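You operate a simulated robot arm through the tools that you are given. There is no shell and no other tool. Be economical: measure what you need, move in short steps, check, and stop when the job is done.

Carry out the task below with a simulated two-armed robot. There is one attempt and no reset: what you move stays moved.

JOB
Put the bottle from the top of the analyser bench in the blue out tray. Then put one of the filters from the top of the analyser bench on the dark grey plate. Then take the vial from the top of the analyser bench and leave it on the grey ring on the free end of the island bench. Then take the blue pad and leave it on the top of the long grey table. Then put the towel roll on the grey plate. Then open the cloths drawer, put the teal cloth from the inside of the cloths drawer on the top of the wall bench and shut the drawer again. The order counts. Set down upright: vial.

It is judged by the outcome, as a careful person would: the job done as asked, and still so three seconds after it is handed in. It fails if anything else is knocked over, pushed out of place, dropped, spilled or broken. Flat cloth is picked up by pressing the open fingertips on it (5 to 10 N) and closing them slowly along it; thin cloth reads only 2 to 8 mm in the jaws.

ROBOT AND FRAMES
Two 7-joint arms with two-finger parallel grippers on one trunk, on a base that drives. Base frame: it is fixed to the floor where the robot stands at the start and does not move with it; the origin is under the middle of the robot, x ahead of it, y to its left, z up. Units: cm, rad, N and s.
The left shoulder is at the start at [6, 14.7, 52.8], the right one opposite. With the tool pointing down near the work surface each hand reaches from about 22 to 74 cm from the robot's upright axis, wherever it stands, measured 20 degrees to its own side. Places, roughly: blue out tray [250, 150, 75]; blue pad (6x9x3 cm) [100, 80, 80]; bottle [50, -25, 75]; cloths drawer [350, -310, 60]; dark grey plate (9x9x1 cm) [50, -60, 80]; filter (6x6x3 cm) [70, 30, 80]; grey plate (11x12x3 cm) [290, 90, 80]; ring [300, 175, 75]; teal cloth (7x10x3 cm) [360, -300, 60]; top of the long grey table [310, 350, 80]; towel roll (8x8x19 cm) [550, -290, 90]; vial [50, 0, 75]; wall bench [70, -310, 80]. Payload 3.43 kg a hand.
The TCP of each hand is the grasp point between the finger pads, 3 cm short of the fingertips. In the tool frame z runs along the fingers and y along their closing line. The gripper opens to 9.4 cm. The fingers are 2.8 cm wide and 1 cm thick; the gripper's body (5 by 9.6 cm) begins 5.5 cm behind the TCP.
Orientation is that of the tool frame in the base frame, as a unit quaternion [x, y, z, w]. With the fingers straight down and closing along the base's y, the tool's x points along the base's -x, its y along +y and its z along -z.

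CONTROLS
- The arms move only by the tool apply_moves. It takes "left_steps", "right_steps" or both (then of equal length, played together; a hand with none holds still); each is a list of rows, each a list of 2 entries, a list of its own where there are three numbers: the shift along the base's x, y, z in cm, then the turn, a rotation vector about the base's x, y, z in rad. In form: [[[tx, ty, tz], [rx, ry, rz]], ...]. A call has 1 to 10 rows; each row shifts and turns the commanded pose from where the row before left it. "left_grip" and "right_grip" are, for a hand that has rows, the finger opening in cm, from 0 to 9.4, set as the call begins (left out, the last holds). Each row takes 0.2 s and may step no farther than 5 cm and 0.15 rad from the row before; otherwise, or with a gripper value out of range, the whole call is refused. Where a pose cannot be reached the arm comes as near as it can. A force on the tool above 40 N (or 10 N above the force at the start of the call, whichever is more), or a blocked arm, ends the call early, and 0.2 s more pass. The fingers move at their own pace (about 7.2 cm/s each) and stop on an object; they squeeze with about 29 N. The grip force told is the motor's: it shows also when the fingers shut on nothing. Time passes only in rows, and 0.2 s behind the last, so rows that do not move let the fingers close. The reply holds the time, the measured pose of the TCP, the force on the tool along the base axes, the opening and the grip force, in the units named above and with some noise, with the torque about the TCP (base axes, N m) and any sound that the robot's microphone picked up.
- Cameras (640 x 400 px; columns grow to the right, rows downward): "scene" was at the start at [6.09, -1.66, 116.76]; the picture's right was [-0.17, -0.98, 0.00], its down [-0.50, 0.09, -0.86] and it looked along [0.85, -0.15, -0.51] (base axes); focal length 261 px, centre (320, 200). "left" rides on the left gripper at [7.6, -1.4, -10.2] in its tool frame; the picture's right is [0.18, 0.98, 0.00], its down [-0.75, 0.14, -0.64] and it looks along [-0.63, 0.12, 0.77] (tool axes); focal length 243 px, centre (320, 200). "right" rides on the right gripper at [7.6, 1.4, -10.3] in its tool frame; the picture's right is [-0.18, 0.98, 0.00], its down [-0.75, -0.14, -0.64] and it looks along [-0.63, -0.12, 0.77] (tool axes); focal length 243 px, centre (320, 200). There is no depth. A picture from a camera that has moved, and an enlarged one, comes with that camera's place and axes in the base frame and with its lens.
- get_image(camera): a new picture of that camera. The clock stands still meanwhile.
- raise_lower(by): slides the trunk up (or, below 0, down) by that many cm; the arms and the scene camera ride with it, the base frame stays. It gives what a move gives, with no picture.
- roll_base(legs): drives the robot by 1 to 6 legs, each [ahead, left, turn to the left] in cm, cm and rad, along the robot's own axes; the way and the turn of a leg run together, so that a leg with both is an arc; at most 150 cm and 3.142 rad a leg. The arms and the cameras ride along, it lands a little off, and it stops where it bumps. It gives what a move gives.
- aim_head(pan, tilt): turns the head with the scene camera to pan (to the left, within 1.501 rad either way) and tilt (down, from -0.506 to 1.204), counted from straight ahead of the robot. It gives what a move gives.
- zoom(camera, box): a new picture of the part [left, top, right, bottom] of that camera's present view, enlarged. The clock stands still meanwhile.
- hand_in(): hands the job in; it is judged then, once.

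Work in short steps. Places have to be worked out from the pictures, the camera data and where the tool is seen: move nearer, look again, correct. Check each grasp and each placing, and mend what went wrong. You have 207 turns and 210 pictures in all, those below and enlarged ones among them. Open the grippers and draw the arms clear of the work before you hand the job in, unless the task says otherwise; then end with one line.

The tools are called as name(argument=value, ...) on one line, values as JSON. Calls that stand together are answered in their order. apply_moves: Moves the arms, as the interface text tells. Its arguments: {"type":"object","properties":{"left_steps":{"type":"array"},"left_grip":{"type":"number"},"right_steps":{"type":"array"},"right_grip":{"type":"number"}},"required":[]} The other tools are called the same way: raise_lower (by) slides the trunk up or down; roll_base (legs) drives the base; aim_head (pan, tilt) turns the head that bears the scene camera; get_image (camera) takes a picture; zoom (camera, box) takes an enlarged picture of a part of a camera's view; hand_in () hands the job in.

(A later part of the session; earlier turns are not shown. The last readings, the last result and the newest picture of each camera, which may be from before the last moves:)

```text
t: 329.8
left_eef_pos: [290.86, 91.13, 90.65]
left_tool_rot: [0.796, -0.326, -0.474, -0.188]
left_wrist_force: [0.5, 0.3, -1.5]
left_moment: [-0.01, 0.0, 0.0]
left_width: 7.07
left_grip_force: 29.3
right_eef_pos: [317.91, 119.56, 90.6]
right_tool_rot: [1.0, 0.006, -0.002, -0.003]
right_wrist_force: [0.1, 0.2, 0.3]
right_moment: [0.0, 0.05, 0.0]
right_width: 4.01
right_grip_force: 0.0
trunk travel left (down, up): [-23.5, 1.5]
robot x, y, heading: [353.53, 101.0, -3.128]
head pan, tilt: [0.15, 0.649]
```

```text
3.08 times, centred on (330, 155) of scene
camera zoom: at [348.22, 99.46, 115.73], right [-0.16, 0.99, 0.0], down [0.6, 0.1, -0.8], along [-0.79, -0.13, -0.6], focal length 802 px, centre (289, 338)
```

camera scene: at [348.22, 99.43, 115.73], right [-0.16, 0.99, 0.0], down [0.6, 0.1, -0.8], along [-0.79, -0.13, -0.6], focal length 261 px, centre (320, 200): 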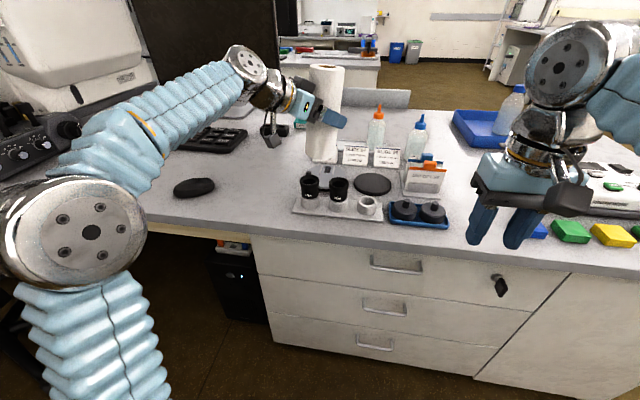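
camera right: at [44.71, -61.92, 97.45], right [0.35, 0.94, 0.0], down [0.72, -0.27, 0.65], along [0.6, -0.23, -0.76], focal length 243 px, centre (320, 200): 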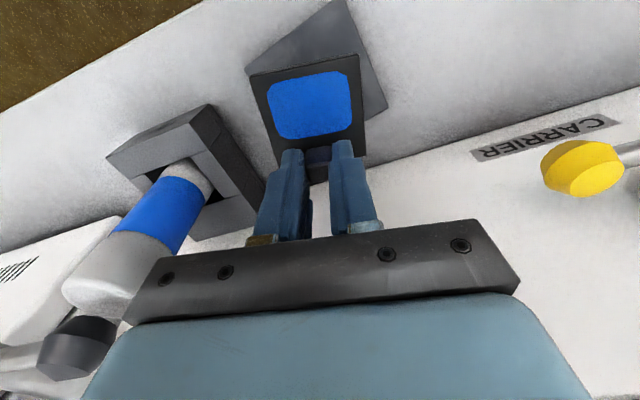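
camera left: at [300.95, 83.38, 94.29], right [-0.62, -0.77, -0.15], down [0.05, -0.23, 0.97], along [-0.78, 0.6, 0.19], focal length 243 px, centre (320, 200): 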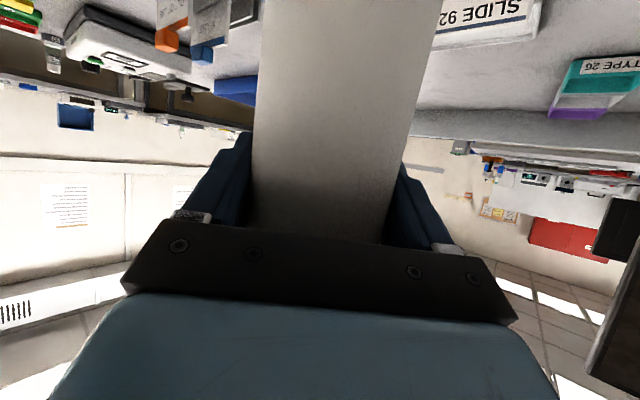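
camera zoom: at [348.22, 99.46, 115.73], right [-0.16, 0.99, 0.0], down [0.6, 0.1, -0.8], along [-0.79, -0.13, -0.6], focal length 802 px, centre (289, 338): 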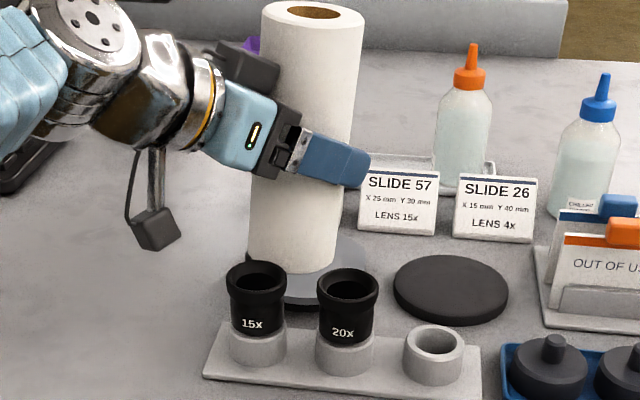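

Well over the plate. Creep down with a 0.3 cm shift in y.

apply_moves(left_steps=[[[0, 0.3, -0.7], [0, 0, 0]], [[0, 0, -0.7], [0, 0, 0]]])

apply_moves(left_steps=[[[0, 0, -0.3], [0, 0, 0]], [[0, 0, -0.3], [0, 0, 0]]])

apply_moves(left_steps=[[[0, 0, -0.3], [0, 0, 0]], [[0, 0, 0], [0, 0, 0]]])

```text
t: 330.4
left_eef_pos: [290.92, 91.54, 89.34]
left_tool_rot: [0.796, -0.326, -0.474, -0.188]
left_wrist_force: [0.0, 0.2, -1.1]
left_moment: [0.0, 0.01, -0.02]
left_width: 7.08
left_grip_force: 29.1
right_eef_pos: [317.95, 119.56, 90.71]
right_tool_rot: [1.0, 0.006, -0.001, -0.002]
right_wrist_force: [0.0, -0.1, -1.1]
right_moment: [-0.02, 0.0, -0.02]
right_width: 3.97
right_grip_force: 0.1
trunk travel left (down, up): [-23.5, 1.5]
robot x, y, heading: [353.77, 100.67, -3.128]
head pan, tilt: [0.15, 0.649]
```

```text
t: 331.0
left_eef_pos: [290.99, 91.47, 88.96]
left_tool_rot: [0.796, -0.326, -0.474, -0.188]
left_wrist_force: [-0.3, -0.6, -1.7]
left_moment: [-0.05, 0.0, 0.01]
left_width: 7.06
left_grip_force: 28.6
right_eef_pos: [317.88, 119.64, 90.7]
right_tool_rot: [1.0, 0.006, -0.002, -0.002]
right_wrist_force: [-1.0, 0.1, -0.1]
right_moment: [0.01, -0.01, 0.04]
right_width: 4.03
right_grip_force: 0.2
trunk travel left (down, up): [-23.5, 1.5]
robot x, y, heading: [353.63, 100.97, -3.126]
head pan, tilt: [0.15, 0.649]
```

```text
t: 331.6
left_eef_pos: [291.04, 91.41, 88.54]
left_tool_rot: [0.797, -0.326, -0.473, -0.187]
left_wrist_force: [0.0, 0.6, -0.8]
left_moment: [0.02, 0.0, 0.03]
left_width: 7.06
left_grip_force: 29.0
right_eef_pos: [318.05, 119.52, 90.75]
right_tool_rot: [1.0, 0.006, -0.002, -0.003]
right_wrist_force: [1.2, 0.3, -1.0]
right_moment: [-0.01, -0.02, -0.01]
right_width: 4.0
right_grip_force: 0.0
trunk travel left (down, up): [-23.5, 1.5]
robot x, y, heading: [353.37, 101.2, -3.13]
head pan, tilt: [0.15, 0.649]
```

apply_moves(left_steps=[[[0, 0, -0.25], [0, 0, 0]], [[0, 0, 0], [0, 0, 0]]])

apply_moves(left_steps=[[[0, 0, -0.25], [0, 0, 0]], [[0, 0, 0], [0, 0, 0]]])

apply_moves(left_steps=[[[0, 0, -0.25], [0, 0, 0]], [[0, 0, 0], [0, 0, 0]]])

zoom(camera="scene", box=[270, 110, 380, 210])

```text
t: 332.2
left_eef_pos: [290.9, 91.6, 88.33]
left_tool_rot: [0.797, -0.326, -0.473, -0.187]
left_wrist_force: [0.0, 1.0, -2.0]
left_moment: [-0.01, -0.03, -0.03]
left_width: 7.08
left_grip_force: 29.2
right_eef_pos: [317.93, 119.49, 90.64]
right_tool_rot: [1.0, 0.005, -0.003, -0.003]
right_wrist_force: [0.7, -0.1, 0.0]
right_moment: [-0.03, 0.04, -0.01]
right_width: 3.99
right_grip_force: 0.0
trunk travel left (down, up): [-23.5, 1.5]
robot x, y, heading: [353.56, 101.08, -3.127]
head pan, tilt: [0.15, 0.649]
```

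```text
t: 332.8
left_eef_pos: [290.86, 91.42, 88.06]
left_tool_rot: [0.797, -0.326, -0.473, -0.187]
left_wrist_force: [0.8, -0.5, -1.9]
left_moment: [0.02, 0.0, 0.01]
left_width: 7.08
left_grip_force: 29.0
right_eef_pos: [317.85, 119.62, 90.59]
right_tool_rot: [1.0, 0.006, -0.001, -0.003]
right_wrist_force: [0.2, -0.2, 0.1]
right_moment: [-0.02, 0.01, 0.02]
right_width: 4.0
right_grip_force: 0.1
trunk travel left (down, up): [-23.5, 1.5]
robot x, y, heading: [353.72, 100.63, -3.124]
head pan, tilt: [0.15, 0.649]
```

```text
t: 333.4
left_eef_pos: [291.0, 91.51, 87.71]
left_tool_rot: [0.796, -0.326, -0.474, -0.188]
left_wrist_force: [-0.2, 0.7, -1.1]
left_moment: [0.03, -0.01, -0.02]
left_width: 7.05
left_grip_force: 29.0
right_eef_pos: [317.87, 119.6, 90.76]
right_tool_rot: [1.0, 0.006, -0.002, -0.002]
right_wrist_force: [-0.1, -0.6, 0.2]
right_moment: [0.0, 0.03, -0.03]
right_width: 3.98
right_grip_force: 0.2
trunk travel left (down, up): [-23.5, 1.5]
robot x, y, heading: [353.45, 100.83, -3.134]
head pan, tilt: [0.15, 0.649]
```

```text
4.00 times, centred on (325, 160) of scene
camera zoom: at [348.22, 99.46, 115.73], right [-0.16, 0.99, 0.0], down [0.6, 0.1, -0.8], along [-0.79, -0.13, -0.6], focal length 1043 px, centre (300, 360)
```

zoom: 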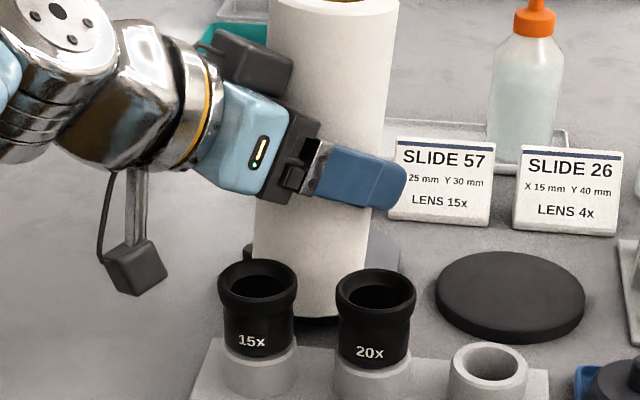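

apply_moves(left_steps=[[[0, 0, -0.25], [0, 0, 0]], [[0, 0, 0], [0, 0, 0]]])

apply_moves(left_steps=[[[0, 0, -0.25], [0, 0, 0]], [[0, 0, 0], [0, 0, 0]]])

apply_moves(left_steps=[[[0, 0, -0.2], [0, 0, 0]], [[0, 0, 0], [0, 0, 0]]])

```text
t: 334.0
left_eef_pos: [291.09, 91.53, 87.65]
left_tool_rot: [0.796, -0.325, -0.476, -0.187]
left_wrist_force: [1.4, 0.3, 9.6]
left_moment: [0.3, 0.01, 0.02]
left_width: 7.07
left_grip_force: 29.0
right_eef_pos: [318.02, 119.6, 90.79]
right_tool_rot: [1.0, 0.006, -0.002, -0.003]
right_wrist_force: [0.4, 0.7, -0.5]
right_moment: [0.01, -0.01, -0.02]
right_width: 4.01
right_grip_force: 0.1
trunk travel left (down, up): [-23.5, 1.5]
robot x, y, heading: [353.67, 101.07, -3.129]
head pan, tilt: [0.15, 0.649]
```

```text
t: 334.6
left_eef_pos: [291.04, 91.44, 87.41]
left_tool_rot: [0.795, -0.326, -0.476, -0.187]
left_wrist_force: [3.3, -2.8, 20.8]
left_moment: [0.16, -0.04, -0.04]
left_width: 7.11
left_grip_force: 28.6
right_eef_pos: [318.1, 119.63, 90.77]
right_tool_rot: [1.0, 0.006, -0.002, -0.002]
right_wrist_force: [-0.1, -0.6, -0.2]
right_moment: [0.02, -0.01, 0.0]
right_width: 3.98
right_grip_force: 0.0
trunk travel left (down, up): [-23.5, 1.5]
robot x, y, heading: [354.13, 100.78, -3.128]
head pan, tilt: [0.15, 0.649]
```

```text
t: 335.2
left_eef_pos: [291.13, 91.41, 87.33]
left_tool_rot: [0.795, -0.326, -0.476, -0.187]
left_wrist_force: [2.5, -3.2, 28.6]
left_moment: [0.27, 0.18, 0.04]
left_width: 7.08
left_grip_force: 28.4
right_eef_pos: [318.02, 119.54, 90.9]
right_tool_rot: [1.0, 0.006, -0.003, -0.003]
right_wrist_force: [0.2, 0.5, 0.0]
right_moment: [0.0, 0.0, -0.02]
right_width: 3.98
right_grip_force: 0.1
trunk travel left (down, up): [-23.5, 1.5]
robot x, y, heading: [353.48, 100.99, -3.132]
head pan, tilt: [0.15, 0.649]
```

Firm, flat contact. Ease and open; check before withdrawing.

apply_moves(left_steps=[[[0, 0, 0.35], [0, 0, 0]], [[0, 0, 0], [0, 0, 0]], [[0, 0, 0], [0, 0, 0]], [[0, 0, 0], [0, 0, 0]]], left_grip=9.4)

zoom(camera="scene", box=[260, 70, 400, 210])

```text
t: 336.2
left_eef_pos: [290.94, 91.41, 87.23]
left_tool_rot: [0.796, -0.327, -0.473, -0.188]
left_wrist_force: [0.1, -1.5, -0.3]
left_moment: [-0.01, 0.0, 0.02]
left_width: 9.42
left_grip_force: 0.0
right_eef_pos: [317.87, 119.58, 90.71]
right_tool_rot: [1.0, 0.007, -0.002, -0.003]
right_wrist_force: [0.8, 0.1, 0.9]
right_moment: [-0.02, 0.02, 0.03]
right_width: 3.99
right_grip_force: 0.1
trunk travel left (down, up): [-23.5, 1.5]
robot x, y, heading: [353.45, 100.91, -3.127]
head pan, tilt: [0.15, 0.649]
```

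```text
2.86 times, centred on (330, 140) of scene
camera zoom: at [348.23, 99.46, 115.73], right [-0.16, 0.99, 0.0], down [0.6, 0.1, -0.8], along [-0.79, -0.13, -0.6], focal length 745 px, centre (291, 371)
```

zoom: 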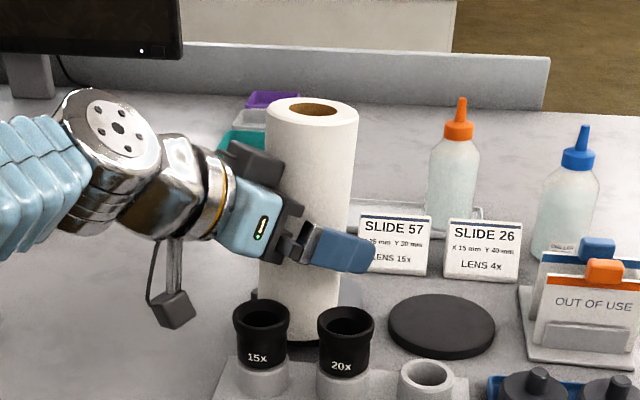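

Roll stands by itself. Withdraw straight back along the hand's direction, then retract.

apply_moves(left_steps=[[[1.4, -1.4, 0], [0, 0, 0]], [[2.8, -2.8, 0], [0, 0, 0]], [[2.8, -2.8, 0], [0, 0, 0]], [[2.8, -2.8, 0.5], [0, 0, 0]], [[4, -1, 1], [0, 0, 0]], [[4, 0, 1], [0, 0, 0.13]], [[4, 0, 1], [0, 0, 0.13]], [[3, 0, 1], [0, 0, 0.13]], [[1, 0, 0], [0, 0, 0.13]], [[0, 0, 0], [0, 0, 0.13]]])

get_image(camera="scene")

```text
t: 338.4
left_eef_pos: [316.94, 80.64, 91.79]
left_tool_rot: [0.858, -0.054, -0.51, -0.027]
left_wrist_force: [-0.6, 0.6, -1.0]
left_moment: [-0.02, 0.0, 0.02]
left_width: 9.4
left_grip_force: 0.1
right_eef_pos: [317.87, 119.62, 90.7]
right_tool_rot: [1.0, 0.006, -0.002, -0.003]
right_wrist_force: [-0.6, 0.6, -0.2]
right_moment: [0.03, -0.03, -0.02]
right_width: 3.99
right_grip_force: 0.0
trunk travel left (down, up): [-23.5, 1.5]
robot x, y, heading: [353.73, 101.46, -3.129]
head pan, tilt: [0.15, 0.649]
```

```text
63 pictures are left
camera scene: at [348.24, 99.44, 115.73], right [-0.16, 0.99, 0.0], down [0.6, 0.1, -0.8], along [-0.79, -0.13, -0.6], focal length 261 px, centre (320, 200)
```

scene: 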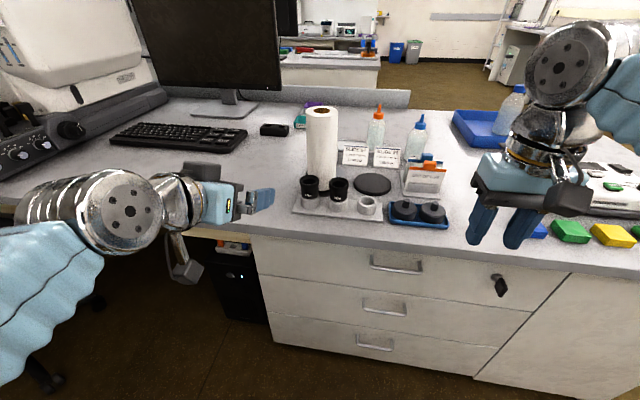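

Towel roll stands on the grey plate. Bring the left hand back to pointing down, then drive to the cloths drawer.

apply_moves(left_steps=[[[1, 0, 0.3], [0, -0.149, 0]], [[1, 0, 0.3], [0, -0.149, 0]], [[1, 0, 0.3], [0, -0.149, 0]], [[1, 0, 0.3], [0, -0.149, 0]], [[0, 0, 0], [0, -0.149, 0]], [[0, 0, 0], [0, -0.149, 0]], [[0, 0, 0], [0, -0.149, 0]], [[0, 0, 0], [0, 0, 0.126]]])

roll_base(legs=[[-66, 0, 0], [0, 0, 1.56], [150, 0, 0], [150, 0, 0]])

aim_head(pan=-0.5, tilt=0.4)

get_image(camera="scene")

```text
t: 340.2
left_eef_pos: [320.78, 80.54, 93.17]
left_tool_rot: [0.998, 0.03, -0.015, -0.049]
left_wrist_force: [0.0, 0.0, 0.3]
left_moment: [-0.02, -0.03, 0.04]
left_width: 9.4
left_grip_force: 0.0
right_eef_pos: [317.86, 119.61, 90.64]
right_tool_rot: [1.0, 0.007, -0.002, -0.003]
right_wrist_force: [-0.7, -0.2, -0.1]
right_moment: [0.05, -0.05, 0.0]
right_width: 4.01
right_grip_force: 0.1
trunk travel left (down, up): [-23.5, 1.5]
robot x, y, heading: [353.65, 100.97, -3.131]
head pan, tilt: [0.15, 0.649]
```

```text
t: 361.5
left_eef_pos: [430.81, -230.23, 93.1]
left_tool_rot: [0.689, 0.723, -0.047, -0.023]
left_wrist_force: [-0.1, 0.4, 0.4]
left_moment: [0.0, 0.0, -0.02]
left_width: 9.38
left_grip_force: 0.0
right_eef_pos: [391.75, -232.67, 90.68]
right_tool_rot: [0.706, 0.708, -0.003, -0.001]
right_wrist_force: [0.0, -0.2, 0.5]
right_moment: [0.01, -0.01, 0.0]
right_width: 3.99
right_grip_force: 0.1
trunk travel left (down, up): [-23.5, 1.5]
robot x, y, heading: [410.86, -197.15, -1.566]
head pan, tilt: [0.15, 0.649]
```

```text
t: 362.5
left_eef_pos: [430.78, -230.29, 93.1]
left_tool_rot: [0.689, 0.723, -0.046, -0.023]
left_wrist_force: [0.1, 0.5, 0.5]
left_moment: [0.02, 0.02, 0.0]
left_width: 9.4
left_grip_force: 0.1
right_eef_pos: [391.85, -232.75, 90.77]
right_tool_rot: [0.705, 0.709, -0.003, 0.0]
right_wrist_force: [-0.4, 0.4, -1.1]
right_moment: [-0.01, 0.0, 0.02]
right_width: 4.0
right_grip_force: 0.1
trunk travel left (down, up): [-23.5, 1.5]
robot x, y, heading: [411.07, -197.34, -1.57]
head pan, tilt: [-0.499, 0.4]
```

```text
62 pictures are left
camera scene: at [406.59, -202.49, 117.98], right [-0.88, 0.48, 0.0], down [0.19, 0.34, -0.92], along [-0.44, -0.81, -0.39], focal length 261 px, centre (320, 200)
```

scene: 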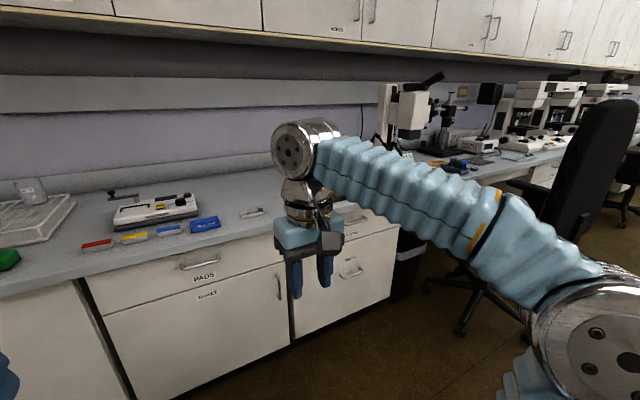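

The drawers: "PADS" is at x ≈ 407; the next to the right, hidden by my hand, should be "CLOTHS" near x ≈ 357. Shift right 34 cm, lift the view onto it.

roll_base(legs=[[0, -34, 0]])

aim_head(pan=-0.15, tilt=0.6)

get_image(camera="scene")

```text
t: 364.8
left_eef_pos: [396.86, -230.33, 92.96]
left_tool_rot: [0.687, 0.725, -0.046, -0.023]
left_wrist_force: [0.5, 0.0, -0.5]
left_moment: [-0.01, 0.0, 0.0]
left_width: 9.41
left_grip_force: 0.0
right_eef_pos: [357.94, -233.03, 90.73]
right_tool_rot: [0.705, 0.709, -0.003, -0.001]
right_wrist_force: [0.5, 1.1, 0.1]
right_moment: [0.0, 0.01, -0.01]
right_width: 4.02
right_grip_force: 0.1
trunk travel left (down, up): [-23.5, 1.5]
robot x, y, heading: [376.75, -197.33, -1.56]
head pan, tilt: [-0.499, 0.4]
```

```text
t: 365.6
left_eef_pos: [396.93, -230.32, 93.16]
left_tool_rot: [0.687, 0.725, -0.046, -0.023]
left_wrist_force: [0.0, 0.1, 0.2]
left_moment: [-0.04, -0.02, 0.03]
left_width: 9.38
left_grip_force: 0.1
right_eef_pos: [357.9, -233.02, 90.63]
right_tool_rot: [0.704, 0.71, -0.003, -0.001]
right_wrist_force: [-1.0, 0.7, 0.2]
right_moment: [-0.03, 0.01, 0.0]
right_width: 3.98
right_grip_force: 0.1
trunk travel left (down, up): [-23.5, 1.5]
robot x, y, heading: [376.78, -197.46, -1.561]
head pan, tilt: [-0.15, 0.6]
```

```text
61 pictures are left
camera scene: at [375.7, -203.27, 116.16], right [-0.99, 0.14, 0.0], down [0.08, 0.56, -0.83], along [-0.12, -0.82, -0.56], focal length 261 px, centre (320, 200)
```

scene: 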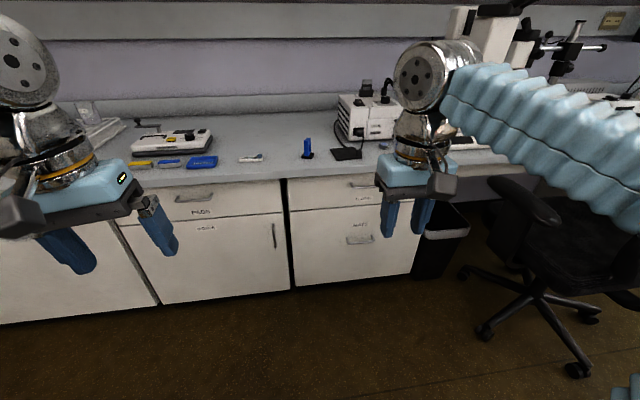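

Zoom to read labels and see the handles.

zoom(camera="scene", box=[280, 160, 440, 290])

```text
3.08 times, centred on (360, 225) of scene
camera zoom: at [375.7, -203.27, 116.16], right [-0.99, 0.14, 0.0], down [0.08, 0.56, -0.83], along [-0.12, -0.82, -0.56], focal length 802 px, centre (197, 123)
```

zoom: 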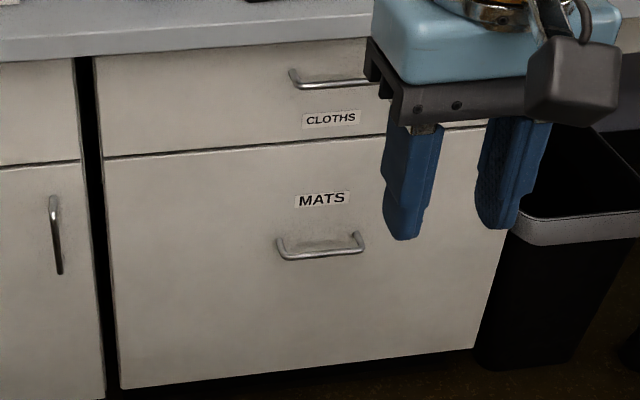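

CLOTHS is the top drawer; bar handle centre ≈ (349, −278, 69), bar along x. I'll grip it with the right hand horizontal and closing vertically. Position the base, lower the trunk 15 cm and pitch the right hand forward.

roll_base(legs=[[9, -7, -0.01]])

raise_lower(by=-15)

apply_moves(right_steps=[[[0, 0.8, 0], [-0.15, 0, 0]], [[0, 0.8, 0], [-0.15, 0, 0]], [[0, 0.8, 0], [-0.15, 0, 0]], [[0, 0.8, 0], [-0.15, 0, 0]], [[0, 0.8, 0], [-0.15, 0, 0]], [[0, 0.8, 0], [-0.15, 0, 0]], [[0, 0, 0], [-0.15, 0, 0]], [[0, 0, 0], [-0.15, 0, 0]], [[0, 0, 0], [-0.15, 0, 0]], [[0, 0, 0], [-0.15, 0, 0]]], right_grip=5)

apply_moves(right_steps=[[[0, 0, 0], [-0.07, 0, 0]], [[0, 0, 0], [0, -0.15, 0]], [[0, 0, 0], [0, -0.15, 0]], [[0, 0, 0], [0, -0.15, 0]], [[0, 0, 0], [0, -0.15, 0]], [[0, 0, 0], [0, -0.15, 0]], [[0, 0, 0], [0, -0.15, 0]], [[0, 0, 0], [0, -0.15, 0]], [[0, 0, 0], [0, -0.15, 0]], [[0, 0, 0], [0, -0.15, 0]]])

```text
t: 366.8
left_eef_pos: [389.83, -239.4, 93.06]
left_tool_rot: [0.69, 0.722, -0.047, -0.024]
left_wrist_force: [0.2, -0.1, 0.8]
left_moment: [-0.01, 0.0, 0.0]
left_width: 9.39
left_grip_force: 0.1
right_eef_pos: [350.77, -241.72, 90.75]
right_tool_rot: [0.708, 0.706, -0.004, -0.001]
right_wrist_force: [-0.3, -0.9, 0.4]
right_moment: [0.0, 0.01, -0.01]
right_width: 3.98
right_grip_force: 0.0
trunk travel left (down, up): [-23.5, 1.5]
robot x, y, heading: [369.81, -206.55, -1.572]
head pan, tilt: [-0.15, 0.6]
```

```text
t: 368.6
left_eef_pos: [389.7, -239.49, 78.14]
left_tool_rot: [0.691, 0.721, -0.046, -0.024]
left_wrist_force: [1.0, 0.6, -0.1]
left_moment: [0.05, -0.02, -0.01]
left_width: 9.4
left_grip_force: 0.1
right_eef_pos: [350.72, -241.64, 75.67]
right_tool_rot: [0.708, 0.706, -0.004, -0.001]
right_wrist_force: [-0.1, 0.0, -0.6]
right_moment: [0.01, -0.03, 0.01]
right_width: 3.98
right_grip_force: 0.0
trunk travel left (down, up): [-8.5, 16.5]
robot x, y, heading: [370.09, -206.53, -1.574]
head pan, tilt: [-0.15, 0.6]
```

```text
t: 370.8
left_eef_pos: [389.75, -239.47, 78.07]
left_tool_rot: [0.691, 0.721, -0.046, -0.023]
left_wrist_force: [-0.2, -0.5, 0.3]
left_moment: [0.0, -0.02, 0.0]
left_width: 9.42
left_grip_force: 0.1
right_eef_pos: [350.71, -237.07, 77.17]
right_tool_rot: [0.519, 0.516, -0.483, 0.481]
right_wrist_force: [-0.7, -0.5, 0.0]
right_moment: [0.02, -0.02, 0.02]
right_width: 5.03
right_grip_force: 0.1
right hand out of reach, approached as far as the arm can: row 10
trunk travel left (down, up): [-8.5, 16.5]
robot x, y, heading: [369.46, -205.97, -1.573]
head pan, tilt: [-0.15, 0.6]
```

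```text
t: 372.9
left_eef_pos: [389.67, -239.53, 78.21]
left_tool_rot: [0.691, 0.721, -0.046, -0.024]
left_wrist_force: [0.6, 0.4, -0.4]
left_moment: [0.02, -0.02, -0.03]
left_width: 9.39
left_grip_force: 0.0
right_eef_pos: [350.8, -237.58, 78.57]
right_tool_rot: [0.706, 0.076, -0.078, 0.7]
right_wrist_force: [0.5, 0.2, -0.5]
right_moment: [0.0, 0.01, -0.03]
right_width: 5.02
right_grip_force: 0.0
right hand out of reach, approached as far as the arm can: row 1
trunk travel left (down, up): [-8.5, 16.5]
robot x, y, heading: [370.08, -206.38, -1.573]
head pan, tilt: [-0.15, 0.6]
```

Finish the roll (0.22 rad more) and look with both cameras.

apply_moves(right_steps=[[[0, 0, -1], [0, -0.11, 0]], [[0, 0, -1], [0, -0.11, 0]]])

get_image(camera="scene")

get_image(camera="right")

```text
t: 373.6
left_eef_pos: [389.61, -239.43, 78.12]
left_tool_rot: [0.691, 0.721, -0.046, -0.023]
left_wrist_force: [0.1, -0.1, 0.8]
left_moment: [-0.01, -0.02, 0.03]
left_width: 9.42
left_grip_force: 0.1
right_eef_pos: [350.96, -237.77, 78.42]
right_tool_rot: [0.71, -0.001, 0.0, 0.704]
right_wrist_force: [0.1, 0.1, 1.0]
right_moment: [0.0, 0.02, -0.02]
right_width: 5.01
right_grip_force: 0.1
right hand out of reach, approached as far as the arm can: row 1, 2
trunk travel left (down, up): [-8.5, 16.5]
robot x, y, heading: [369.83, -206.71, -1.577]
head pan, tilt: [-0.15, 0.6]
```

```text
59 pictures are left
camera scene: at [368.75, -212.2, 101.16], right [-0.99, 0.15, 0.0], down [0.09, 0.56, -0.83], along [-0.12, -0.82, -0.56], focal length 261 px, centre (320, 200)
```

scene: 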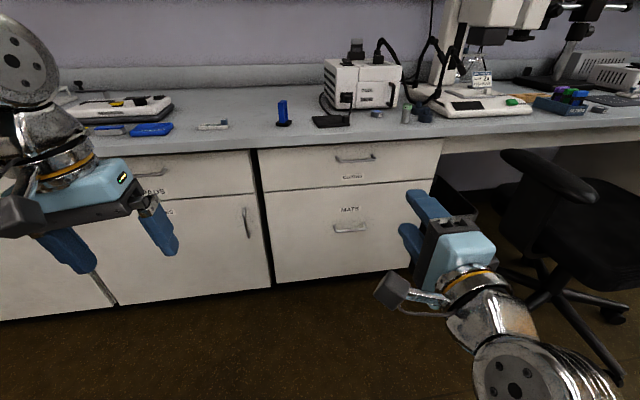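

```text
58 pictures are left
camera right: at [358.63, -227.7, 79.84], right [-0.19, -0.01, 0.98], down [-0.75, 0.64, -0.14], along [-0.63, -0.76, -0.13], focal length 243 px, centre (320, 200)
```

right: 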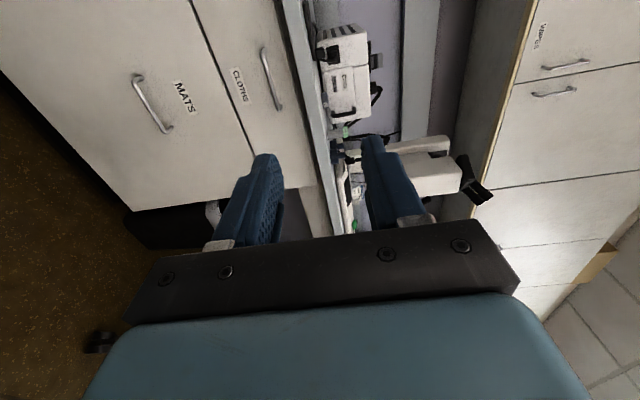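

Two views put the handle at (346.2, −287, 65). Lower the trunk fully, drive 12 cm ahead, and recheck.

raise_lower(by=-8.4)

roll_base(legs=[[12, 0, 0]])

apply_moves(right_steps=[[[-1, -4, -1.5], [0, 0, 0]], [[-1, -4, -1.5], [0, 0, 0]], [[-1, -4, -1.5], [0, 0, 0]], [[-1, -2, -1.5], [0, 0, 0]]])

get_image(camera="right")

get_image(camera="scene")

```text
t: 374.8
left_eef_pos: [389.75, -239.43, 69.75]
left_tool_rot: [0.691, 0.721, -0.046, -0.023]
left_wrist_force: [0.2, 0.3, 0.7]
left_moment: [0.0, 0.01, -0.02]
left_width: 9.43
left_grip_force: 0.0
right_eef_pos: [350.86, -237.94, 69.97]
right_tool_rot: [0.709, 0.0, -0.001, 0.705]
right_wrist_force: [-0.3, 0.5, -0.5]
right_moment: [0.0, 0.0, 0.01]
right_width: 5.03
right_grip_force: 0.0
trunk travel left (down, up): [-0.1, 24.9]
robot x, y, heading: [370.02, -206.61, -1.577]
head pan, tilt: [-0.15, 0.6]
```

```text
t: 376.0
left_eef_pos: [389.67, -251.13, 69.6]
left_tool_rot: [0.691, 0.721, -0.046, -0.023]
left_wrist_force: [-0.3, -0.5, 0.0]
left_moment: [-0.03, -0.03, 0.0]
left_width: 9.38
left_grip_force: 0.1
right_eef_pos: [350.99, -249.69, 70.04]
right_tool_rot: [0.71, -0.001, -0.001, 0.704]
right_wrist_force: [-0.3, 0.0, -0.3]
right_moment: [-0.03, 0.0, 0.0]
right_width: 5.0
right_grip_force: 0.0
trunk travel left (down, up): [-0.1, 24.9]
robot x, y, heading: [369.53, -218.04, -1.573]
head pan, tilt: [-0.15, 0.6]
```

```text
t: 377.0
left_eef_pos: [389.64, -251.17, 69.68]
left_tool_rot: [0.69, 0.721, -0.046, -0.024]
left_wrist_force: [0.3, -0.8, 0.4]
left_moment: [-0.01, -0.01, 0.02]
left_width: 9.41
left_grip_force: 0.2
right_eef_pos: [346.85, -263.67, 64.3]
right_tool_rot: [0.709, 0.0, 0.0, 0.705]
right_wrist_force: [-0.1, -0.8, 0.1]
right_moment: [0.03, -0.02, 0.01]
right_width: 4.98
right_grip_force: 0.2
right hand out of reach, approached as far as the arm can: row 1
trunk travel left (down, up): [-0.1, 24.9]
robot x, y, heading: [370.28, -218.45, -1.575]
head pan, tilt: [-0.15, 0.6]
```

```text
57 pictures are left
camera right: at [354.6, -253.48, 65.62], right [-0.18, -0.01, 0.98], down [-0.75, 0.64, -0.14], along [-0.63, -0.77, -0.12], focal length 243 px, centre (320, 200)
```

right: 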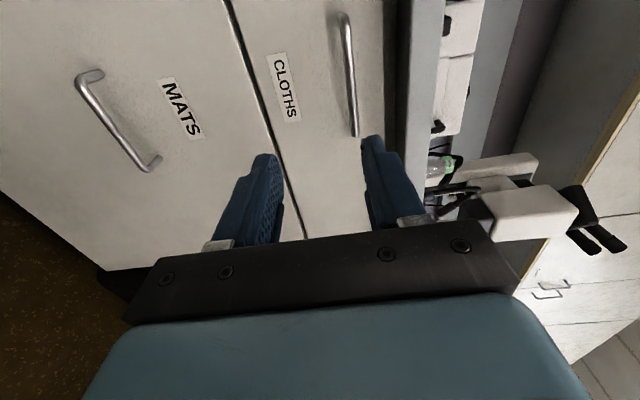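

```text
56 pictures are left
camera scene: at [368.74, -223.88, 92.76], right [-0.99, 0.15, 0.0], down [0.09, 0.56, -0.83], along [-0.12, -0.82, -0.56], focal length 261 px, centre (320, 200)
```

scene: 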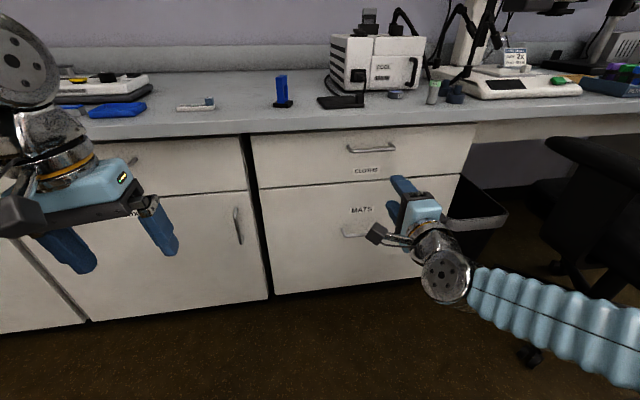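

Handle refined to (347.3, −281.3, 67.4). Raise to that height, opening 4 cm, and advance most of the way.

apply_moves(right_steps=[[[0.3, 0, 1.6], [0, 0, 0]], [[0.2, 0, 1.5], [0, 0, 0]], [[0, -4, 0], [0, 0, 0]], [[0, -4, 0], [0, 0, 0]]], right_grip=4)

get_image(camera="right")

zoom(camera="scene", box=[310, 110, 450, 260])

```text
t: 378.0
left_eef_pos: [389.53, -251.26, 69.7]
left_tool_rot: [0.69, 0.721, -0.046, -0.023]
left_wrist_force: [-0.1, 0.1, 0.1]
left_moment: [0.0, -0.01, 0.01]
left_width: 9.4
left_grip_force: 0.1
right_eef_pos: [347.27, -271.74, 67.5]
right_tool_rot: [0.71, 0.0, 0.0, 0.704]
right_wrist_force: [0.6, 0.1, 0.8]
right_moment: [-0.02, -0.01, 0.02]
right_width: 4.0
right_grip_force: 0.0
trunk travel left (down, up): [-0.1, 24.9]
robot x, y, heading: [369.92, -218.21, -1.571]
head pan, tilt: [-0.15, 0.6]
```

```text
55 pictures are left
camera right: at [354.96, -261.6, 68.94], right [-0.18, -0.01, 0.98], down [-0.75, 0.64, -0.14], along [-0.63, -0.77, -0.12], focal length 243 px, centre (320, 200)
```

right: 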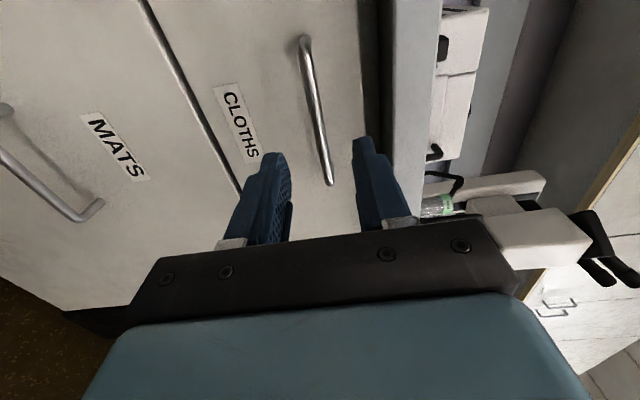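

```text
2.67 times, centred on (380, 185) of scene
camera zoom: at [368.73, -223.88, 92.76], right [-0.99, 0.15, 0.0], down [0.09, 0.56, -0.83], along [-0.12, -0.82, -0.56], focal length 695 px, centre (160, 240)
```

zoom: 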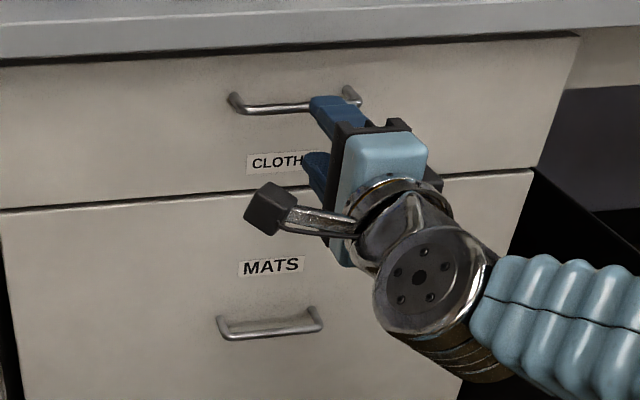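

Bar is level with the TCP. Advance 7.5 cm and close on it.

apply_moves(right_steps=[[[0, -3, 0], [0, 0, 0]], [[0, -2.5, 0], [0, 0, 0]], [[0, -2, 0], [0, 0, 0]]])

get_image(camera="right")

```text
t: 378.8
left_eef_pos: [389.69, -251.1, 69.79]
left_tool_rot: [0.69, 0.721, -0.046, -0.024]
left_wrist_force: [0.9, 0.3, -0.4]
left_moment: [0.01, 0.03, -0.01]
left_width: 9.4
left_grip_force: 0.1
right_eef_pos: [347.4, -279.32, 67.55]
right_tool_rot: [0.709, -0.001, 0.0, 0.705]
right_wrist_force: [0.5, 0.0, 0.4]
right_moment: [0.03, -0.02, 0.04]
right_width: 4.0
right_grip_force: 0.0
trunk travel left (down, up): [-0.1, 24.9]
robot x, y, heading: [369.79, -218.38, -1.569]
head pan, tilt: [-0.15, 0.6]
```

```text
53 pictures are left
camera right: at [355.07, -269.17, 68.99], right [-0.18, -0.01, 0.98], down [-0.75, 0.64, -0.14], along [-0.63, -0.76, -0.12], focal length 243 px, centre (320, 200)
```

right: 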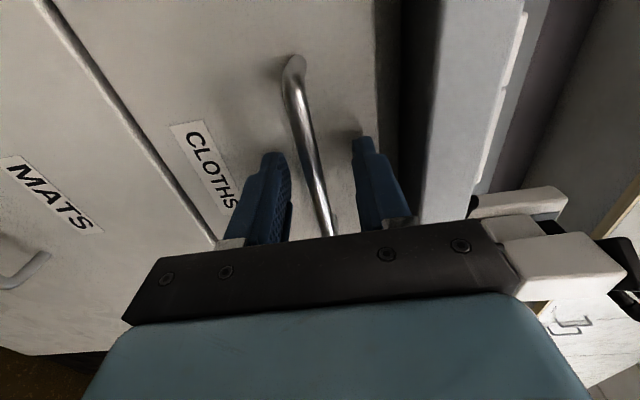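

The bar lies between the fingers. Close and pull slightly to test.

apply_moves(right_steps=[[[0, 0, 0], [0, 0, 0]], [[0, 0, 0], [0, 0, 0]], [[0, 0, 0], [0, 0, 0]]], right_grip=0.3)

apply_moves(right_steps=[[[0, 1.5, 0], [0, 0, 0]], [[0, 2, 0], [0, 0, 0]], [[0, 2, 0], [0, 0, 0]]])

```text
t: 379.6
left_eef_pos: [389.75, -251.1, 69.59]
left_tool_rot: [0.691, 0.721, -0.046, -0.024]
left_wrist_force: [0.1, -0.5, -1.5]
left_moment: [0.0, 0.0, 0.02]
left_width: 9.4
left_grip_force: 0.1
right_eef_pos: [347.46, -279.45, 67.31]
right_tool_rot: [0.711, 0.0, 0.0, 0.703]
right_wrist_force: [0.4, 6.2, -14.2]
right_moment: [0.05, 0.05, -0.34]
right_width: 1.4
right_grip_force: 45.1
trunk travel left (down, up): [-0.1, 24.9]
robot x, y, heading: [369.95, -218.2, -1.569]
head pan, tilt: [-0.15, 0.6]
```

```text
t: 380.4
left_eef_pos: [389.67, -251.32, 69.66]
left_tool_rot: [0.691, 0.721, -0.047, -0.023]
left_wrist_force: [-0.8, -0.1, -0.6]
left_moment: [0.0, -0.01, 0.02]
left_width: 9.44
left_grip_force: 0.2
right_eef_pos: [347.35, -273.62, 67.3]
right_tool_rot: [0.71, -0.001, 0.0, 0.704]
right_wrist_force: [-6.5, -1.7, -12.6]
right_moment: [0.0, 0.14, 0.98]
right_width: 1.41
right_grip_force: 44.9
trunk travel left (down, up): [-0.1, 24.9]
robot x, y, heading: [369.71, -217.84, -1.572]
head pan, tilt: [-0.15, 0.6]
```

The drawer follows. Keep pulling, about 26 cm more, with a slight z relief.

apply_moves(right_steps=[[[0, 2, -0.2], [0, 0, 0]], [[0, 3, 0], [0, 0, 0]], [[0, 3, 0], [0, 0, 0]], [[0, 3, 0], [0, 0, 0]], [[0, 3, 0], [0, 0, 0]]])

get_image(camera="scene")

```text
t: 381.6
left_eef_pos: [389.7, -251.06, 69.74]
left_tool_rot: [0.691, 0.721, -0.046, -0.024]
left_wrist_force: [-0.7, 0.5, 0.9]
left_moment: [-0.01, -0.01, 0.02]
left_width: 9.42
left_grip_force: 0.0
right_eef_pos: [347.37, -259.52, 67.38]
right_tool_rot: [0.708, -0.001, -0.001, 0.706]
right_wrist_force: [-12.7, -1.2, 10.0]
right_moment: [-0.09, 0.02, 0.85]
right_width: 1.41
right_grip_force: 45.4
trunk travel left (down, up): [-0.1, 24.9]
robot x, y, heading: [370.02, -218.02, -1.574]
head pan, tilt: [-0.15, 0.6]
```

```text
52 pictures are left
camera scene: at [368.68, -223.87, 92.78], right [-0.99, 0.15, 0.0], down [0.09, 0.56, -0.83], along [-0.12, -0.82, -0.56], focal length 261 px, centre (320, 200)
```

scene: 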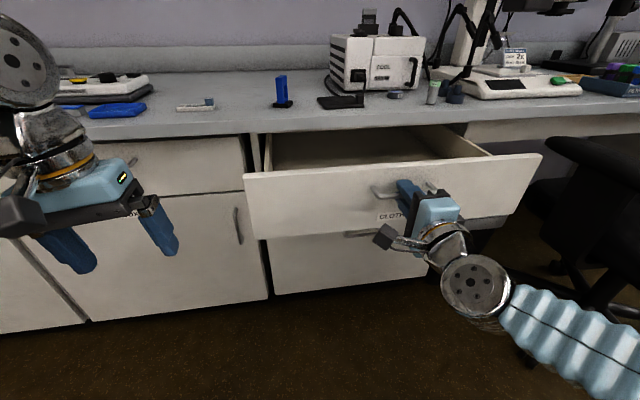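

Open 20 cm, going well. Pull 9 cm more, easing the sideways force.

apply_moves(right_steps=[[[0, 2.5, 0], [0, 0, 0]], [[0, 2.5, 0], [0, 0, 0]], [[0, 2.5, 0], [0, 0, 0]], [[0, 2, 0], [0, 0, 0]]])

aim_head(pan=-0.2, tilt=0.8)

get_image(camera="scene")

```text
t: 382.3
left_eef_pos: [389.61, -251.15, 69.67]
left_tool_rot: [0.691, 0.721, -0.046, -0.023]
left_wrist_force: [-0.2, -0.1, -0.4]
left_moment: [-0.01, 0.01, 0.01]
left_width: 9.41
left_grip_force: 0.1
right_eef_pos: [347.32, -254.42, 67.39]
right_tool_rot: [0.719, -0.001, 0.002, 0.695]
right_wrist_force: [-4.0, -0.2, -13.8]
right_moment: [0.03, 0.23, -0.81]
right_width: 1.41
right_grip_force: 44.7
right hand out of reach, approached as far as the arm can: row 2, 3
trunk travel left (down, up): [-0.1, 24.9]
robot x, y, heading: [369.75, -218.11, -1.574]
head pan, tilt: [-0.15, 0.6]
stopped in row 3 (right hand): the force on the tool passed its limit at 49 N (the readings are from after the stop); the commanded pose is now the measured one
```

```text
t: 383.0
left_eef_pos: [389.71, -251.37, 69.61]
left_tool_rot: [0.691, 0.721, -0.046, -0.023]
left_wrist_force: [-0.6, -0.3, 0.5]
left_moment: [-0.02, 0.0, -0.01]
left_width: 9.41
left_grip_force: 0.0
right_eef_pos: [347.42, -254.54, 67.31]
right_tool_rot: [0.719, 0.0, 0.002, 0.695]
right_wrist_force: [-9.7, 1.8, -25.1]
right_moment: [0.05, 0.37, -1.07]
right_width: 1.4
right_grip_force: 45.2
trunk travel left (down, up): [-0.1, 24.9]
robot x, y, heading: [369.92, -217.76, -1.57]
head pan, tilt: [-0.201, 0.799]
```

```text
51 pictures are left
camera scene: at [368.35, -223.14, 91.05], right [-0.98, 0.2, 0.0], down [0.14, 0.7, -0.7], along [-0.14, -0.68, -0.72], focal length 261 px, centre (320, 200)
```

scene: 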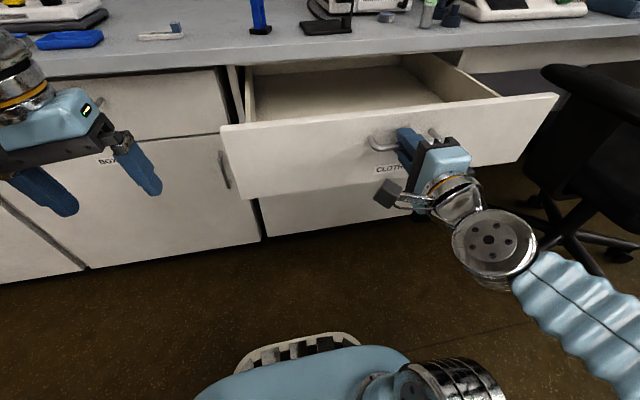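

The arm is at its limit; use the base to pull 10 cm more.

roll_base(legs=[[-10, 0, 0]])

get_image(camera="scene")

```text
t: 384.2
left_eef_pos: [389.58, -240.86, 69.75]
left_tool_rot: [0.69, 0.722, -0.044, -0.023]
left_wrist_force: [-0.1, 0.3, -0.7]
left_moment: [0.02, -0.01, 0.01]
left_width: 9.39
left_grip_force: 0.1
right_eef_pos: [347.29, -244.23, 67.35]
right_tool_rot: [0.719, 0.0, 0.003, 0.695]
right_wrist_force: [-13.0, -0.2, -29.2]
right_moment: [0.09, 0.19, 0.42]
right_width: 1.36
right_grip_force: 44.9
trunk travel left (down, up): [-0.1, 24.9]
robot x, y, heading: [370.12, -207.5, -1.574]
head pan, tilt: [-0.201, 0.799]
```

```text
50 pictures are left
camera scene: at [368.33, -212.84, 91.06], right [-0.98, 0.2, 0.0], down [0.15, 0.7, -0.7], along [-0.14, -0.68, -0.72], focal length 261 px, centre (320, 200)
```

scene: 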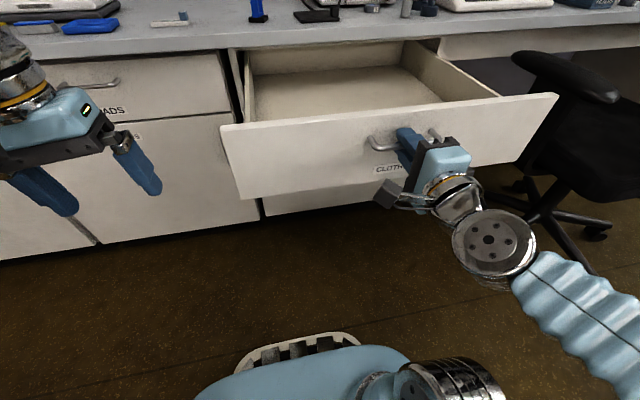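

Open by 35 cm. The near part of the drawer is hidden by its front. Release the handle, back the base 6 cm, raise the trunk and look in.

apply_moves(right_steps=[[[0, 0, 0], [0, 0, 0]], [[0, 0, 0], [0, 0, 0]], [[0, 0, 0], [0, 0, 0]]], right_grip=4.5)

roll_base(legs=[[-7, 0, 0]])

raise_lower(by=23)

get_image(camera="scene")

```text
t: 385.0
left_eef_pos: [389.59, -240.91, 69.66]
left_tool_rot: [0.69, 0.722, -0.046, -0.024]
left_wrist_force: [0.3, 0.8, -0.1]
left_moment: [-0.01, 0.0, -0.03]
left_width: 9.38
left_grip_force: 0.1
right_eef_pos: [347.49, -244.06, 67.38]
right_tool_rot: [0.719, 0.001, 0.001, 0.695]
right_wrist_force: [0.6, -0.6, -0.3]
right_moment: [-0.01, 0.02, 0.03]
right_width: 4.51
right_grip_force: 0.0
trunk travel left (down, up): [-0.1, 24.9]
robot x, y, heading: [370.07, -207.65, -1.571]
head pan, tilt: [-0.201, 0.799]
```

```text
t: 386.0
left_eef_pos: [389.59, -233.55, 69.66]
left_tool_rot: [0.69, 0.722, -0.046, -0.024]
left_wrist_force: [0.2, -0.5, 0.0]
left_moment: [-0.03, -0.02, -0.01]
left_width: 9.41
left_grip_force: 0.0
right_eef_pos: [347.48, -236.74, 67.33]
right_tool_rot: [0.719, 0.001, 0.001, 0.695]
right_wrist_force: [-0.2, 0.2, 0.1]
right_moment: [-0.01, -0.03, -0.02]
right_width: 4.49
right_grip_force: 0.1
trunk travel left (down, up): [-0.1, 24.9]
robot x, y, heading: [369.85, -200.26, -1.572]
head pan, tilt: [-0.201, 0.799]
```

```text
t: 388.4
left_eef_pos: [389.75, -233.6, 92.64]
left_tool_rot: [0.69, 0.722, -0.046, -0.024]
left_wrist_force: [-0.8, -0.4, -0.6]
left_moment: [-0.02, -0.02, -0.02]
left_width: 9.4
left_grip_force: 0.2
right_eef_pos: [347.48, -236.63, 90.51]
right_tool_rot: [0.718, 0.001, 0.001, 0.696]
right_wrist_force: [-0.4, 0.2, -0.6]
right_moment: [-0.02, 0.01, -0.01]
right_width: 4.52
right_grip_force: 0.2
trunk travel left (down, up): [-23.1, 1.9]
robot x, y, heading: [369.87, -200.75, -1.571]
head pan, tilt: [-0.201, 0.799]
```

```text
49 pictures are left
camera scene: at [368.47, -205.37, 114.07], right [-0.98, 0.2, 0.0], down [0.14, 0.7, -0.7], along [-0.14, -0.68, -0.72], focal length 261 px, centre (320, 200)
```

scene: 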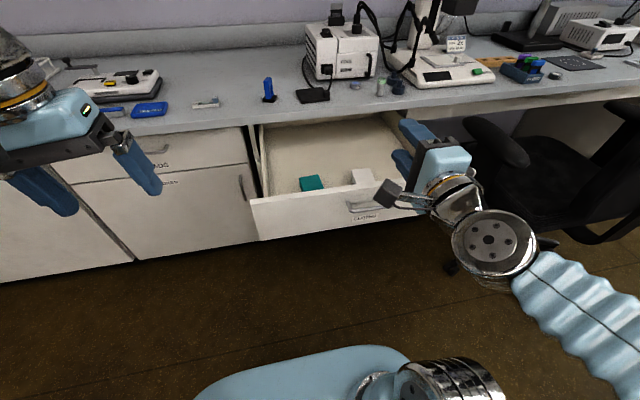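

Teal cloth is visible in the drawer's front. Zoom in.

zoom(camera="scene", box=[240, 120, 400, 240])

```text
3.33 times, centred on (320, 180) of scene
camera zoom: at [368.47, -205.37, 114.07], right [-0.98, 0.2, 0.0], down [0.14, 0.7, -0.7], along [-0.14, -0.68, -0.72], focal length 869 px, centre (320, 267)
```

zoom: 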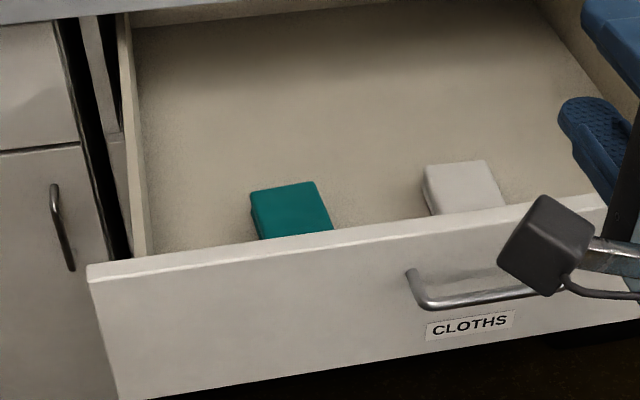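

The cloth (≈ 6×10 cm block) is centred near (359.3, −260). I'll use the left hand: shift the base 22 cm right, square the hand, and put it above the cloth with the trunk up.

roll_base(legs=[[0, -22, 0]])

apply_moves(left_steps=[[[-1, -4, 0], [0, -0.099, 0]], [[-1.2, -4.2, 0], [0, 0, 0]], [[-1.2, -4.2, -0.5], [0, 0, 0]], [[-1.2, -4.2, -0.5], [0, 0, 0]], [[-1.2, -4.2, -0.5], [0, 0, 0]], [[-1.2, -4.2, -0.5], [0, 0, 0]]], left_grip=9.4)

get_image(camera="scene")

get_image(camera="left")

```text
t: 390.1
left_eef_pos: [366.92, -233.5, 92.69]
left_tool_rot: [0.692, 0.72, -0.046, -0.023]
left_wrist_force: [-0.2, -0.2, -0.4]
left_moment: [0.01, 0.03, 0.03]
left_width: 9.41
left_grip_force: 0.0
right_eef_pos: [324.7, -236.4, 90.47]
right_tool_rot: [0.719, -0.002, 0.0, 0.696]
right_wrist_force: [0.3, 0.8, -0.8]
right_moment: [0.05, 0.0, -0.01]
right_width: 4.51
right_grip_force: 0.0
trunk travel left (down, up): [-23.1, 1.9]
robot x, y, heading: [347.16, -200.45, -1.578]
head pan, tilt: [-0.201, 0.799]
```

```text
t: 391.5
left_eef_pos: [360.99, -255.11, 90.73]
left_tool_rot: [0.694, 0.72, -0.011, 0.012]
left_wrist_force: [-0.1, 0.3, 0.2]
left_moment: [0.0, -0.03, 0.0]
left_width: 9.4
left_grip_force: 0.2
left hand out of reach, approached as far as the arm can: row 6
right_eef_pos: [324.75, -236.4, 90.27]
right_tool_rot: [0.719, -0.001, -0.001, 0.695]
right_wrist_force: [-0.3, -0.5, -0.5]
right_moment: [0.0, -0.04, 0.02]
right_width: 4.5
right_grip_force: 0.1
trunk travel left (down, up): [-23.1, 1.9]
robot x, y, heading: [347.25, -200.33, -1.585]
head pan, tilt: [-0.201, 0.799]
```

```text
47 pictures are left
camera scene: at [345.81, -205.29, 114.07], right [-0.98, 0.21, 0.0], down [0.15, 0.7, -0.7], along [-0.14, -0.68, -0.72], focal length 261 px, centre (320, 200)
```

scene: 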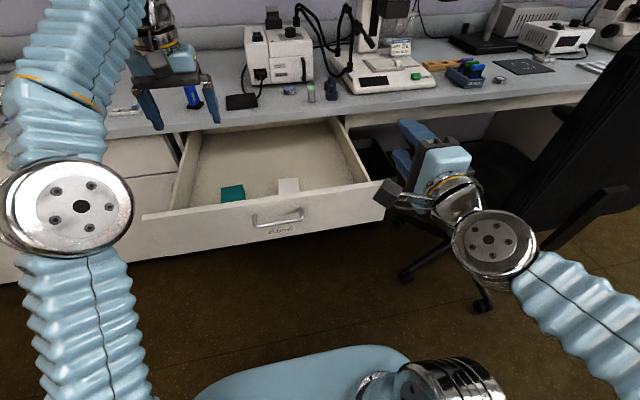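

```text
46 pictures are left
camera left: at [359.25, -247.15, 100.88], right [0.98, 0.22, -0.01], down [0.17, -0.73, 0.67], along [0.14, -0.65, -0.74], focal length 243 px, centre (320, 200)
```

left: 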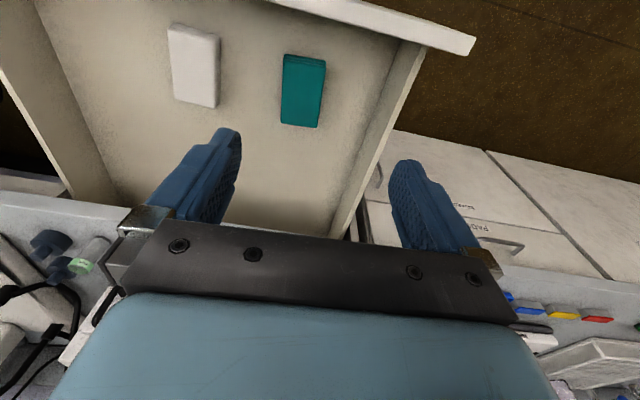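

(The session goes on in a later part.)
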